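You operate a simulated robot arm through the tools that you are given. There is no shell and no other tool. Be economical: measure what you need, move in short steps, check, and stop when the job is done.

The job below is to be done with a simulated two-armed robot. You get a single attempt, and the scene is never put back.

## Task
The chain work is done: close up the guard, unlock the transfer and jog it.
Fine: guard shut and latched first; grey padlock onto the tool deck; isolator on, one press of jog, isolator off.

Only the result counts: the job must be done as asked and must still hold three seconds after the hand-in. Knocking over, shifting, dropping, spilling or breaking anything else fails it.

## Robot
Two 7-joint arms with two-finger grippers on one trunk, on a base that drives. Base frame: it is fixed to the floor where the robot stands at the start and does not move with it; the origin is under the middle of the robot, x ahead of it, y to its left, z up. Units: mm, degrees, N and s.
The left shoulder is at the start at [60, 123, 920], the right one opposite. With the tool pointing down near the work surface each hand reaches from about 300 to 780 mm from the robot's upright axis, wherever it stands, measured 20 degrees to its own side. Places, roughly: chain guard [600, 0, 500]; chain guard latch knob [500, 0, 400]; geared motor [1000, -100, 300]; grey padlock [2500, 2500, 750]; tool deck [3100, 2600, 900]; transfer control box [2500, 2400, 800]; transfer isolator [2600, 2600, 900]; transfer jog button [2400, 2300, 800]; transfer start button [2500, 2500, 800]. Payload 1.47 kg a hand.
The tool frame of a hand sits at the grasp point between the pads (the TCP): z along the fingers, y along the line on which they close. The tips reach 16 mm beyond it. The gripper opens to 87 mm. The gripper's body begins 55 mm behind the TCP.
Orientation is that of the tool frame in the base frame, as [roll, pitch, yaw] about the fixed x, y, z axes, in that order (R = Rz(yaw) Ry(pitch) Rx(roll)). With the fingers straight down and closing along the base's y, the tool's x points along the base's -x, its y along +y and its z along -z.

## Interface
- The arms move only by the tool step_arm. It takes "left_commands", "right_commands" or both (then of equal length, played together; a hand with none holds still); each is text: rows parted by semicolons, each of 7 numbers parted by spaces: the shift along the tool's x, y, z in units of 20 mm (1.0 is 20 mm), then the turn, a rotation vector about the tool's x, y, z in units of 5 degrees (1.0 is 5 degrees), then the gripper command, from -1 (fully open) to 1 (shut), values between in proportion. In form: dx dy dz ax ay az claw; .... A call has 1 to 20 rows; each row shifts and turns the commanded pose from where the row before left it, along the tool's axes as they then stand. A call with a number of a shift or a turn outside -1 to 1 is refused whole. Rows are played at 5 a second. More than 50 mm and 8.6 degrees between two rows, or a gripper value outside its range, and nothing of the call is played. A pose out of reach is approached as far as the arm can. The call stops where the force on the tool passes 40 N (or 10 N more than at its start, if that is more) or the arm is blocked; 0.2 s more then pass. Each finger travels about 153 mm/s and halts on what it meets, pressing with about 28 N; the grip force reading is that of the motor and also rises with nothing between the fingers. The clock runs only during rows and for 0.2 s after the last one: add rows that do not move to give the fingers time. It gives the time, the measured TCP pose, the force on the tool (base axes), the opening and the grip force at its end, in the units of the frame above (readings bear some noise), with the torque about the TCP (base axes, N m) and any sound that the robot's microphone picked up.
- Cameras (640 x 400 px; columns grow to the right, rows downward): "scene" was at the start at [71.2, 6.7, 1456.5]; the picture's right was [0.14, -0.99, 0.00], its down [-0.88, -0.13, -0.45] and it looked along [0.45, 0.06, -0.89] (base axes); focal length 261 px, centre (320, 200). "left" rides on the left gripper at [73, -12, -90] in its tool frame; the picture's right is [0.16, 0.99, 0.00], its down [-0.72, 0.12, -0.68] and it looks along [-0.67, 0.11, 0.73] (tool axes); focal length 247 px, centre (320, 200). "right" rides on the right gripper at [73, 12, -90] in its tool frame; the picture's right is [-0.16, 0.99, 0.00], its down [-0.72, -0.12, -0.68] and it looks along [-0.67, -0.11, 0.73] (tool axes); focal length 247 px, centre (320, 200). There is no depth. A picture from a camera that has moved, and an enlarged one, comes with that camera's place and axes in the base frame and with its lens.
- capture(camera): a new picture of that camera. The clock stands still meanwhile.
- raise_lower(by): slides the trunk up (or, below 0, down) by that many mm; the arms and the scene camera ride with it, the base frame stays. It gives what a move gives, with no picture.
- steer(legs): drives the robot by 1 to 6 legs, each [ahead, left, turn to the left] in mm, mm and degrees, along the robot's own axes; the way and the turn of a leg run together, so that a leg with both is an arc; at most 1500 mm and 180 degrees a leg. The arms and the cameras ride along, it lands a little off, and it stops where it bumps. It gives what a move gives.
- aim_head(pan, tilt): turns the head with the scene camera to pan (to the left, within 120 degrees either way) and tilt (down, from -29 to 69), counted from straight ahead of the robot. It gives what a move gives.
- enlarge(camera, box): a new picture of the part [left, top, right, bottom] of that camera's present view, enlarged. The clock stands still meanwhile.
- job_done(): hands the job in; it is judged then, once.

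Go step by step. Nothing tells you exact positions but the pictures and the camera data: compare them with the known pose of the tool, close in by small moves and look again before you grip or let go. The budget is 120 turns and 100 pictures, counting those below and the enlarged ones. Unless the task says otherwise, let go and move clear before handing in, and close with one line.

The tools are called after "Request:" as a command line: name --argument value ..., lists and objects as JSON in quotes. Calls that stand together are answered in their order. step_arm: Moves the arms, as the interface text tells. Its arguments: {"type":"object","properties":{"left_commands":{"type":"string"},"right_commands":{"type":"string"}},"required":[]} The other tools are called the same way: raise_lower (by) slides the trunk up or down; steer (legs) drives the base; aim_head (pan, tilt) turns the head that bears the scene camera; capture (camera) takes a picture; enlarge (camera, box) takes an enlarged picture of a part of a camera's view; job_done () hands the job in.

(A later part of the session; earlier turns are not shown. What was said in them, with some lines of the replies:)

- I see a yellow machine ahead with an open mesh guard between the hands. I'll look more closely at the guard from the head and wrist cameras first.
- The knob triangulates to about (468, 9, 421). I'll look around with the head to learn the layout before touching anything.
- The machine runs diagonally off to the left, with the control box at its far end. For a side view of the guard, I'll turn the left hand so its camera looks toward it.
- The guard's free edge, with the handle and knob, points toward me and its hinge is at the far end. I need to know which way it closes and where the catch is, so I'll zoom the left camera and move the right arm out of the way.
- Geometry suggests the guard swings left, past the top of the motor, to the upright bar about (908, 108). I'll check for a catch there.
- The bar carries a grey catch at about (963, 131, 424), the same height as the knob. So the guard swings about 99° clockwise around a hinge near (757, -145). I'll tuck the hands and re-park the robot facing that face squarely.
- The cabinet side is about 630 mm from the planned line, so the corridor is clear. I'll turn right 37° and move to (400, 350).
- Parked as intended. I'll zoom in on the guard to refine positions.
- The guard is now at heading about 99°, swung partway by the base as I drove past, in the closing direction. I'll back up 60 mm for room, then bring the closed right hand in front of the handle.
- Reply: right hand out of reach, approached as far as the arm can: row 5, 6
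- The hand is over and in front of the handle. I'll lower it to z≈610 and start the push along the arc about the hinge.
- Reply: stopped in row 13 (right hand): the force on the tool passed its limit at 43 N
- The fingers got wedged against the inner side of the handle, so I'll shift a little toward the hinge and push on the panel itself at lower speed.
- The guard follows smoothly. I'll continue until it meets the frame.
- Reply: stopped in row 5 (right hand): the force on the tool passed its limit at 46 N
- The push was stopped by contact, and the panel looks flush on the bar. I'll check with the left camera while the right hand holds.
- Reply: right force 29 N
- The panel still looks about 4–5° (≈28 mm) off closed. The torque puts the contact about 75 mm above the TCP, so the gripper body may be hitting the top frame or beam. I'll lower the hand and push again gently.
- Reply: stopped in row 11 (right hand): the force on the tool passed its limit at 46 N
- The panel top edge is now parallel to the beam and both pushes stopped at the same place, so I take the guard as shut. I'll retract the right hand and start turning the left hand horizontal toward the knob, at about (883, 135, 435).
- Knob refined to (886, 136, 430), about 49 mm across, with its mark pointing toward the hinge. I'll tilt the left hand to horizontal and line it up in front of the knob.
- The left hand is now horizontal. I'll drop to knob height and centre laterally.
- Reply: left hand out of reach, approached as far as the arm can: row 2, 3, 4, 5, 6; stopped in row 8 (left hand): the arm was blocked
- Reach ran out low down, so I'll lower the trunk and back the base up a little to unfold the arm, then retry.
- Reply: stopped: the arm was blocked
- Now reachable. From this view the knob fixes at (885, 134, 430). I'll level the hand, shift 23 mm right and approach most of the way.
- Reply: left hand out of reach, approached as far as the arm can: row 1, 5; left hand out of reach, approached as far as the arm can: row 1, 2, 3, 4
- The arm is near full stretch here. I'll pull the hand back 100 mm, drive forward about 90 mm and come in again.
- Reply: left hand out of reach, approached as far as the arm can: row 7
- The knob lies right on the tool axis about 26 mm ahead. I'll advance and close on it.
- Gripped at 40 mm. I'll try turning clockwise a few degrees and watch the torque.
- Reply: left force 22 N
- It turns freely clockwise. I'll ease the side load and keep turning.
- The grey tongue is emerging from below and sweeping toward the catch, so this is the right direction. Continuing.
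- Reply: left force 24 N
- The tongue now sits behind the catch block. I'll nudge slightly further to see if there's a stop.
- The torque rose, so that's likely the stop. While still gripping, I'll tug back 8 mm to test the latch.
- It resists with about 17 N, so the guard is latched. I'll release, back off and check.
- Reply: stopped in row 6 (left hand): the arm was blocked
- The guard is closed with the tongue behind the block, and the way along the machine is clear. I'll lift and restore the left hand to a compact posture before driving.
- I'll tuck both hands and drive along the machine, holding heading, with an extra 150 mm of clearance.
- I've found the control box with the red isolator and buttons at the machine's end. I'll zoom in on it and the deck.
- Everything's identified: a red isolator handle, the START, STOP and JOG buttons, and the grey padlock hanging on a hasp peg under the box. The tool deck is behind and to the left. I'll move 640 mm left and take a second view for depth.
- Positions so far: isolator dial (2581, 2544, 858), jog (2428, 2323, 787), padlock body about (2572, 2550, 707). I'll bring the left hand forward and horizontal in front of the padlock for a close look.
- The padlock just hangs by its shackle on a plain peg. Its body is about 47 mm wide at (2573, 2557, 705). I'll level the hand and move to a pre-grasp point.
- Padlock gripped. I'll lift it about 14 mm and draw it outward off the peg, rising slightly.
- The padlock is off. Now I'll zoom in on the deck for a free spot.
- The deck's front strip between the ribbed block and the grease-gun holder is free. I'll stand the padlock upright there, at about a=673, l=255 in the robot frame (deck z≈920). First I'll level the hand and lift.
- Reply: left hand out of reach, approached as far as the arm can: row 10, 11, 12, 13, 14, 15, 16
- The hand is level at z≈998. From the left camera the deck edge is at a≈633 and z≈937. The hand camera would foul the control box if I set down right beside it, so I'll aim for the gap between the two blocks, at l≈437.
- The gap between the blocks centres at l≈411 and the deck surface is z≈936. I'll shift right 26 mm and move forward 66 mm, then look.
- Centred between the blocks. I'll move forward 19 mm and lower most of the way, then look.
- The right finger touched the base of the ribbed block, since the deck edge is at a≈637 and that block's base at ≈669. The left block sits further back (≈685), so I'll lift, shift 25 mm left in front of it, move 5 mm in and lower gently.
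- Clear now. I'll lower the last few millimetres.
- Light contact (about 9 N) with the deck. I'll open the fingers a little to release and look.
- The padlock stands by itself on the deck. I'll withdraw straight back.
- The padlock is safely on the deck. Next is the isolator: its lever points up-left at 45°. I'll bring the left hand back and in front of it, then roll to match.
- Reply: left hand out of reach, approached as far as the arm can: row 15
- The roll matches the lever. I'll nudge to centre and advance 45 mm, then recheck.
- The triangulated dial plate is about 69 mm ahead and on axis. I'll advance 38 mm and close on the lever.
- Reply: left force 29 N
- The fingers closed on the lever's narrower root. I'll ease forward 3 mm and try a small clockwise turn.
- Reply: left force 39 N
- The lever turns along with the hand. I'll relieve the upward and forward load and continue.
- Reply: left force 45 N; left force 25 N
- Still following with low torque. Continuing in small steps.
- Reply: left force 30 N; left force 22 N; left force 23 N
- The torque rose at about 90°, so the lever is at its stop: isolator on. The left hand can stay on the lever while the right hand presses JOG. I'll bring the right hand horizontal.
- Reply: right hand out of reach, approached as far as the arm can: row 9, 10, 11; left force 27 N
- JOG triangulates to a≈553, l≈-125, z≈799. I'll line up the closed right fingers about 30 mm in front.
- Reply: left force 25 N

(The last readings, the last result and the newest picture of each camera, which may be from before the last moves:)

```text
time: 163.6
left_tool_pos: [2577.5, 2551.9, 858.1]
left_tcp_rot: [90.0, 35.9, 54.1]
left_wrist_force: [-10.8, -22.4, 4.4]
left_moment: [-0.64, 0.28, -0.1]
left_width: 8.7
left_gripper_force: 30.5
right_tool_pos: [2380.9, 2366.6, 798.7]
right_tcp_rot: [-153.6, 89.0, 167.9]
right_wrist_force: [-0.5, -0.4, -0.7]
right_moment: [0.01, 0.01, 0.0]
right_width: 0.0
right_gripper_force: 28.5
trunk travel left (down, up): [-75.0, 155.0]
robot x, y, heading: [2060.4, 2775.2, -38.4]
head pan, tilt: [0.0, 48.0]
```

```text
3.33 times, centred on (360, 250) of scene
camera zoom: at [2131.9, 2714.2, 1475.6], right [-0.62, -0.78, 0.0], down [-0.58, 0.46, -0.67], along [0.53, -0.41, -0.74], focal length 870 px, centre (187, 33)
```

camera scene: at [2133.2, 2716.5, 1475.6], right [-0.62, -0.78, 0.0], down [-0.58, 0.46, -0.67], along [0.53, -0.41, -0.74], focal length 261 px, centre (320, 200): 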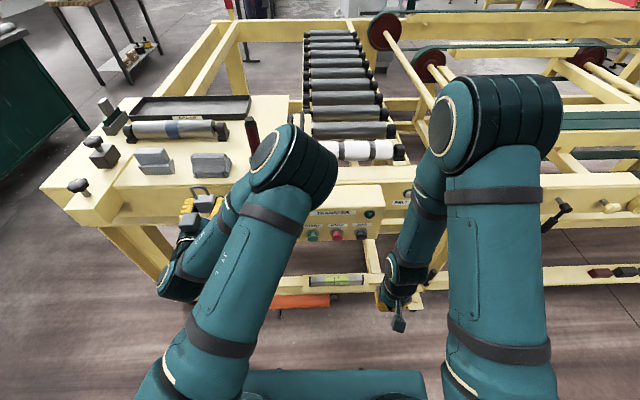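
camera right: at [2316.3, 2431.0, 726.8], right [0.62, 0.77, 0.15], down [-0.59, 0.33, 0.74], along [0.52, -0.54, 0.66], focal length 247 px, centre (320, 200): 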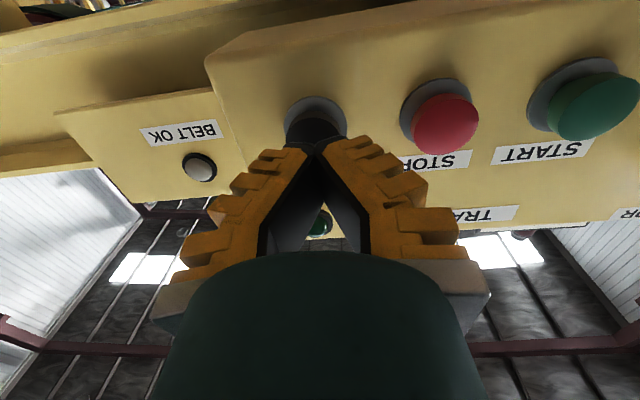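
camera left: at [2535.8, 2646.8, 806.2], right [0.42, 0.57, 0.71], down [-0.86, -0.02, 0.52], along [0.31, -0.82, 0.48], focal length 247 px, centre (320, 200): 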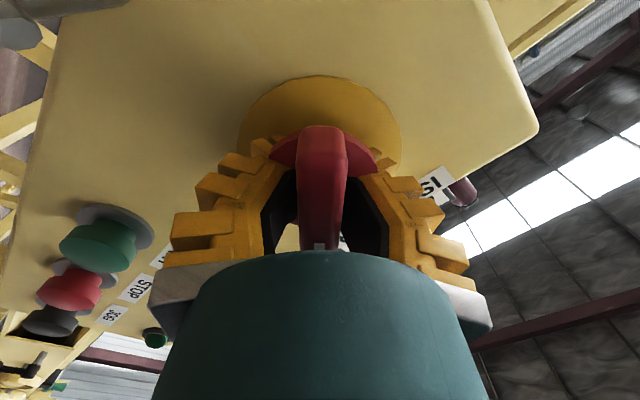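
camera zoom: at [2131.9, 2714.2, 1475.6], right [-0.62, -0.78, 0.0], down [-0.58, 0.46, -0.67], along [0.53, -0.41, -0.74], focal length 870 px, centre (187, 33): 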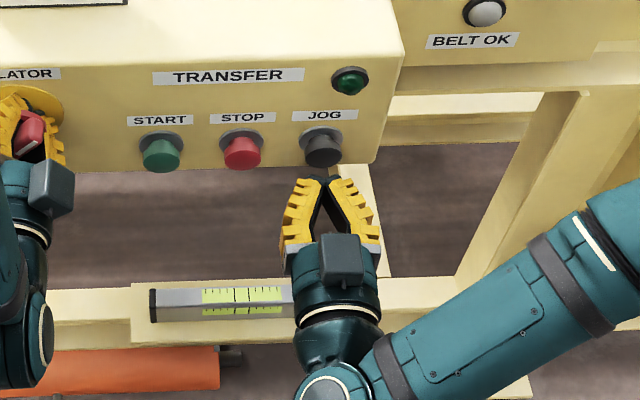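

Aligned. I'll press JOG once, slowly, until it bottoms.

Request:
step_arm --right_commands "0 0 0.8 0 0 0 1;0 0 0.6 0 0 0 1;0 0 0.25 0 0 0 1;0 0 0.25 0 0 0 1;0 0 0.25 0 0 0 1;0 0 0.25 0 0 0 1;0 0 0.2 0 0 0 1;0 0 0.2 0 0 0 1"

```text
time: 164.7
left_tool_pos: [2578.7, 2552.3, 857.3]
left_tcp_rot: [89.9, 36.3, 53.9]
left_wrist_force: [7.3, -6.0, -4.8]
left_moment: [-0.71, 0.07, -0.36]
left_width: 8.5
left_gripper_force: 30.0
right_tool_pos: [2407.8, 2344.3, 797.7]
right_tcp_rot: [-164.0, 88.9, 157.5]
right_wrist_force: [-21.4, 12.1, 6.9]
right_moment: [-0.11, -0.22, 0.05]
right_width: 6.0
right_gripper_force: 30.1
trunk travel left (down, up): [-75.0, 155.0]
robot x, y, heading: [2063.9, 2780.5, -38.3]
head pan, tilt: [0.0, 48.0]
heard: click
stopped in row 5 (right hand): the force on the tool passed its limit at 44 N (the readings are from after the stop); the commanded pose is now the measured one
```

A click was heard, so the press registered. Retracting the right hand straight back.

Request:
step_arm --right_commands "0 0 -0.6 0 0 0 1;0 0 -1 0 0 0 1;0 0 -1 0 0 0 1;0 0 -1 0 0 0 1;0 0 -1 0 0 0 1"

Request:
enlarge --camera "scene" --box '[220, 150, 420, 290]'

```text
time: 165.9
left_tool_pos: [2578.3, 2551.2, 858.6]
left_tcp_rot: [90.1, 36.2, 53.9]
left_wrist_force: [-8.1, -8.4, 7.3]
left_moment: [-0.39, 0.39, 0.16]
left_width: 8.4
left_gripper_force: 30.0
right_tool_pos: [2338.4, 2401.5, 799.2]
right_tcp_rot: [-161.5, 89.0, 160.1]
right_wrist_force: [0.5, -0.1, 0.3]
right_moment: [-0.03, 0.01, -0.02]
right_width: 0.2
right_gripper_force: 28.4
trunk travel left (down, up): [-75.0, 155.0]
robot x, y, heading: [2067.6, 2768.4, -38.7]
head pan, tilt: [0.0, 48.0]
```

```text
2.86 times, centred on (320, 220) of scene
camera zoom: at [2131.8, 2715.8, 1475.7], right [-0.62, -0.78, 0.0], down [-0.58, 0.46, -0.67], along [0.53, -0.42, -0.74], focal length 746 px, centre (320, 143)
```

zoom: 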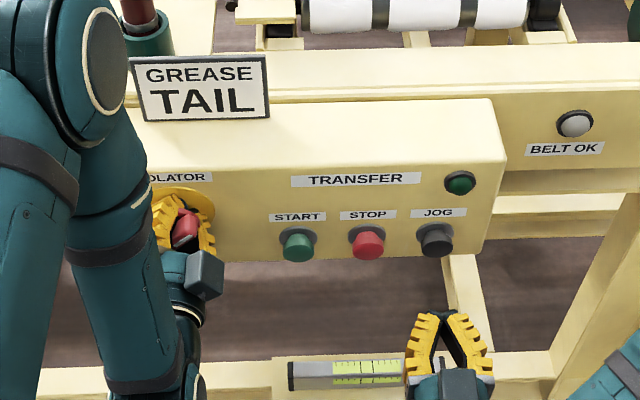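

Now to turn the isolator back off, counter-clockwise, in chunks while watching loads.

Request:
step_arm --left_commands "0 0 0 0 0 -0.7 1;0 0 0 0 0 -0.7 1;0 0 0 0 0 -0.7 1;0 0 0 0 0 -0.7 1;0 0 0 0 0 -0.7 1;0 0 0 0 0 -0.7 1;0 0 0 0 0 -0.7 1;0 0 0 0 0 0 1"

```text
time: 167.7
left_tool_pos: [2577.6, 2552.4, 858.0]
left_tcp_rot: [89.7, 60.8, 54.0]
left_wrist_force: [2.1, -6.0, 22.5]
left_moment: [0.09, 0.27, -0.01]
left_width: 7.7
left_gripper_force: 29.8
right_tool_pos: [2338.4, 2401.3, 799.7]
right_tcp_rot: [-162.3, 89.0, 159.5]
right_wrist_force: [0.2, -0.3, -0.4]
right_moment: [0.0, 0.01, -0.02]
right_width: 0.0
right_gripper_force: 27.7
trunk travel left (down, up): [-75.0, 155.0]
robot x, y, heading: [2066.4, 2773.5, -38.5]
head pan, tilt: [0.0, 48.0]
```

Request:
step_arm --left_commands "-0.07 0 0 0 0 -0.7 1;0 0 0 0 0 -0.7 1;0 0 0 0 0 -0.7 1;0 0 0 0 0 -0.7 1;0 0 0 0 0 -0.7 1;0 0 0 0 0 -0.7 1;0 0 0 0 0 -0.7 1;0 0 0 0 0 0 1"

```text
time: 169.5
left_tool_pos: [2579.3, 2553.5, 858.3]
left_tcp_rot: [90.8, 85.3, 55.0]
left_wrist_force: [10.5, 13.8, 15.3]
left_moment: [0.23, 0.38, -0.15]
left_width: 6.7
left_gripper_force: 30.4
right_tool_pos: [2339.2, 2402.3, 800.0]
right_tcp_rot: [-157.0, 88.9, 164.7]
right_wrist_force: [-0.4, -0.3, -1.1]
right_moment: [-0.02, 0.02, 0.02]
right_width: 0.0
right_gripper_force: 27.8
trunk travel left (down, up): [-75.0, 155.0]
robot x, y, heading: [2065.9, 2771.7, -38.2]
head pan, tilt: [0.0, 48.0]
```

Request:
step_arm --left_commands "-0.06 0.07 0 0 0 -0.7 1;0 0 0 0 0 -0.7 1;0 0 0 0 0 -0.7 1;0 0 0 0 0 -0.7 1;0 0 0 0 0 -0.7 1;0 0 0 0 0 -0.7 1;0 0 0 0 0 -0.7 1;0 0 0 0 0 0 1"

```text
time: 171.3
left_tool_pos: [2579.2, 2555.3, 858.7]
left_tcp_rot: [-90.6, 70.2, -126.5]
left_wrist_force: [8.0, 14.5, -6.6]
left_moment: [0.15, 0.38, -0.35]
left_width: 6.1
left_gripper_force: 29.5
right_tool_pos: [2339.8, 2402.2, 799.5]
right_tcp_rot: [-157.7, 88.9, 163.8]
right_wrist_force: [0.1, -0.5, -0.2]
right_moment: [0.02, 0.01, -0.04]
right_width: 0.1
right_gripper_force: 27.7
trunk travel left (down, up): [-75.0, 155.0]
robot x, y, heading: [2059.2, 2777.2, -38.2]
head pan, tilt: [0.0, 48.0]
```

Request:
step_arm --left_commands "0.03 0.07 0 0 0 -0.7 1;0 0 0 0 0 -0.7 1;0 0 0 0 0 -0.7 1;0 0 0 0 0 -0.7 1;0 0 0 0 0 -0.6 1;0 0 0 0 0 0 1"

Request:
capture --camera "left"

```text
time: 172.7
left_tool_pos: [2580.9, 2556.4, 857.4]
left_tcp_rot: [-90.3, 53.2, -126.1]
left_wrist_force: [3.8, 18.8, -9.2]
left_moment: [0.08, 0.24, -0.38]
left_width: 6.1
left_gripper_force: 29.6
right_tool_pos: [2339.4, 2402.4, 800.6]
right_tcp_rot: [-157.1, 88.9, 164.6]
right_wrist_force: [1.1, -0.9, 0.2]
right_moment: [-0.01, -0.02, 0.0]
right_width: 0.0
right_gripper_force: 28.1
trunk travel left (down, up): [-75.0, 155.0]
robot x, y, heading: [2065.2, 2772.1, -38.2]
head pan, tilt: [0.0, 48.0]
```

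```text
8 pictures are left
camera left: at [2477.0, 2565.7, 807.5], right [0.41, 0.56, -0.72], down [-0.24, 0.82, 0.51], along [0.88, -0.03, 0.47], focal length 247 px, centre (320, 200)
```

left: 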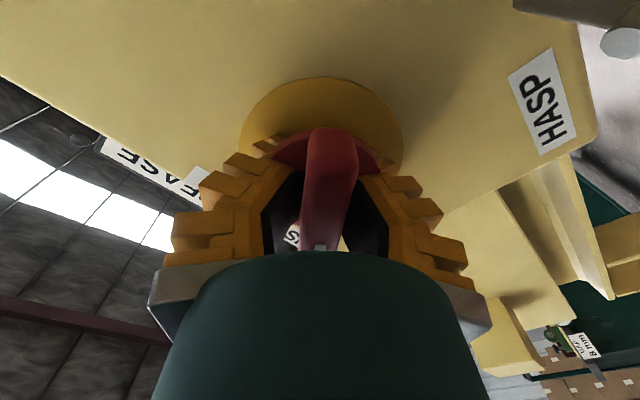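

Request:
step_arm --left_commands "0.03 0.07 0 0 0 -0.6 1;0 0 0 0 0 -0.6 1;0 0 0 0 0 -0.6 1;0 0 0 0 0 -0.6 1;0 0 0 0 0 0 1"

```text
time: 173.9
left_tool_pos: [2580.5, 2555.6, 856.8]
left_tcp_rot: [-89.9, 41.3, -125.7]
left_wrist_force: [11.1, 14.7, 7.6]
left_moment: [0.85, -0.45, -0.15]
left_width: 5.9
left_gripper_force: 29.4
right_tool_pos: [2338.7, 2401.5, 800.0]
right_tcp_rot: [-157.5, 88.8, 164.1]
right_wrist_force: [0.0, 0.1, 0.1]
right_moment: [0.01, 0.02, 0.0]
right_width: 0.1
right_gripper_force: 28.4
trunk travel left (down, up): [-75.0, 155.0]
robot x, y, heading: [2066.9, 2772.3, -38.6]
head pan, tilt: [0.0, 48.0]
```

The torque shows the off stop. I'll give a tiny further nudge, release and back away.

Request:
step_arm --left_commands "0 0 0 0 0 -0.4 1;0 0 0 0 0 0 0.5;0 0 0 0 0 0 -0.2;0 0 0 0 0 0 -0.4;0 0 0 0 0 0 -0.4;0 0 -0.6 0 0 0 -0.4;0 0 -0.8 0 0 0 -0.4;0 0 -1 0 0 0 -0.4;0 0 -1 0 0 0 -0.4"

Request:
capture --camera "left"

Request:
enlarge --camera "scene" --box '[80, 120, 400, 300]'

```text
time: 175.9
left_tool_pos: [2526.0, 2596.6, 857.2]
left_tcp_rot: [-90.1, 39.4, -126.0]
left_wrist_force: [-0.1, -1.0, -0.2]
left_moment: [0.02, 0.03, -0.02]
left_width: 65.7
left_gripper_force: 3.0
right_tool_pos: [2340.7, 2402.9, 799.8]
right_tcp_rot: [-158.8, 88.9, 162.7]
right_wrist_force: [0.7, -0.6, 0.7]
right_moment: [0.0, -0.02, 0.0]
right_width: 0.2
right_gripper_force: 27.8
trunk travel left (down, up): [-75.0, 155.0]
robot x, y, heading: [2064.7, 2773.5, -38.3]
head pan, tilt: [0.0, 48.0]
```

```text
7 pictures are left
camera left: at [2415.0, 2596.8, 820.8], right [0.29, 0.41, -0.86], down [-0.18, 0.91, 0.37], along [0.94, 0.05, 0.34], focal length 247 px, centre (320, 200)
```

left: 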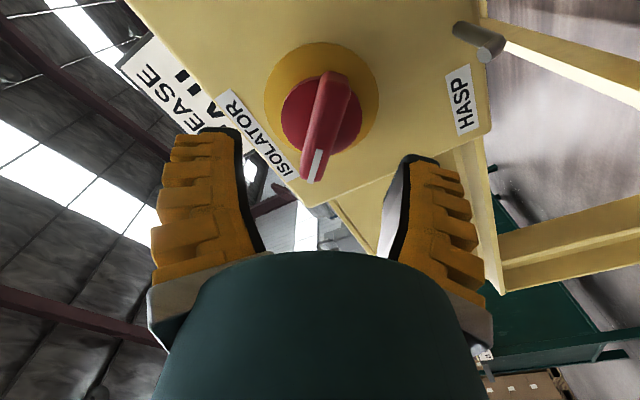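

```text
2.00 times, centred on (240, 210) of scene
camera zoom: at [2133.5, 2717.7, 1475.6], right [-0.62, -0.78, 0.0], down [-0.58, 0.46, -0.67], along [0.52, -0.42, -0.74], focal length 522 px, centre (480, 180)
```

zoom: 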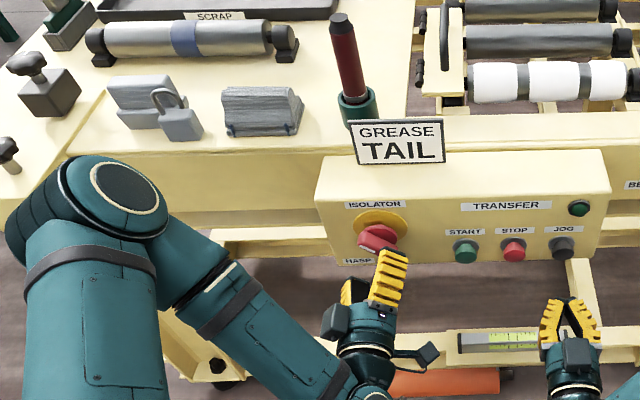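

The lever may sit a few degrees short of its original position. I'll zoom to check.

Request:
enlarge --camera "left" --box '[200, 20, 440, 200]'

```text
2.22 times, centred on (320, 110) of left
camera zoom: at [2415.0, 2596.8, 820.8], right [0.29, 0.41, -0.86], down [-0.18, 0.91, 0.37], along [0.94, 0.05, 0.34], focal length 549 px, centre (320, 400)
```

zoom: 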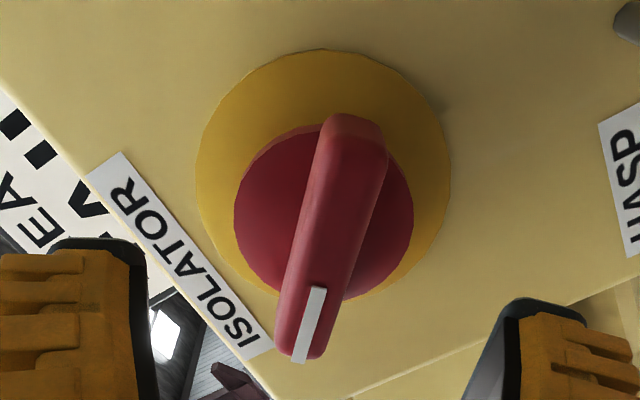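

The lever measures about 41° above horizontal, same as its original off position. The padlock stands on the deck, and everything is released. I'll back the left hand clear and hand in.

Request:
step_arm --left_commands "0 0 -1 0 0 0 -0.4;0 0 -1 0 0 0 -0.4;0 0 -0.5 0 0 0 -0.4;0 0 0 0 0 0 -0.4"

Request:
job_done

```text
time: 176.9
left_tool_pos: [2486.3, 2624.8, 858.9]
left_tcp_rot: [-90.1, 39.4, -126.0]
left_wrist_force: [0.5, 0.6, 0.7]
left_moment: [-0.02, -0.01, -0.02]
left_width: 65.6
left_gripper_force: 3.6
right_tool_pos: [2339.2, 2401.9, 799.2]
right_tcp_rot: [-161.1, 89.0, 160.5]
right_wrist_force: [-0.3, -0.6, 1.2]
right_moment: [0.01, 0.01, -0.01]
right_width: 0.1
right_gripper_force: 27.9
trunk travel left (down, up): [-75.0, 155.0]
robot x, y, heading: [2065.4, 2771.7, -38.3]
head pan, tilt: [0.0, 48.0]
```

```text
The job is handed in.
```

The job is handed in: guard shut and latched, grey padlock on the tool deck, isolator turned on, JOG pressed once (one click heard), isolator turned off. I saw no lamp or movement to confirm the transfer actually jogged.
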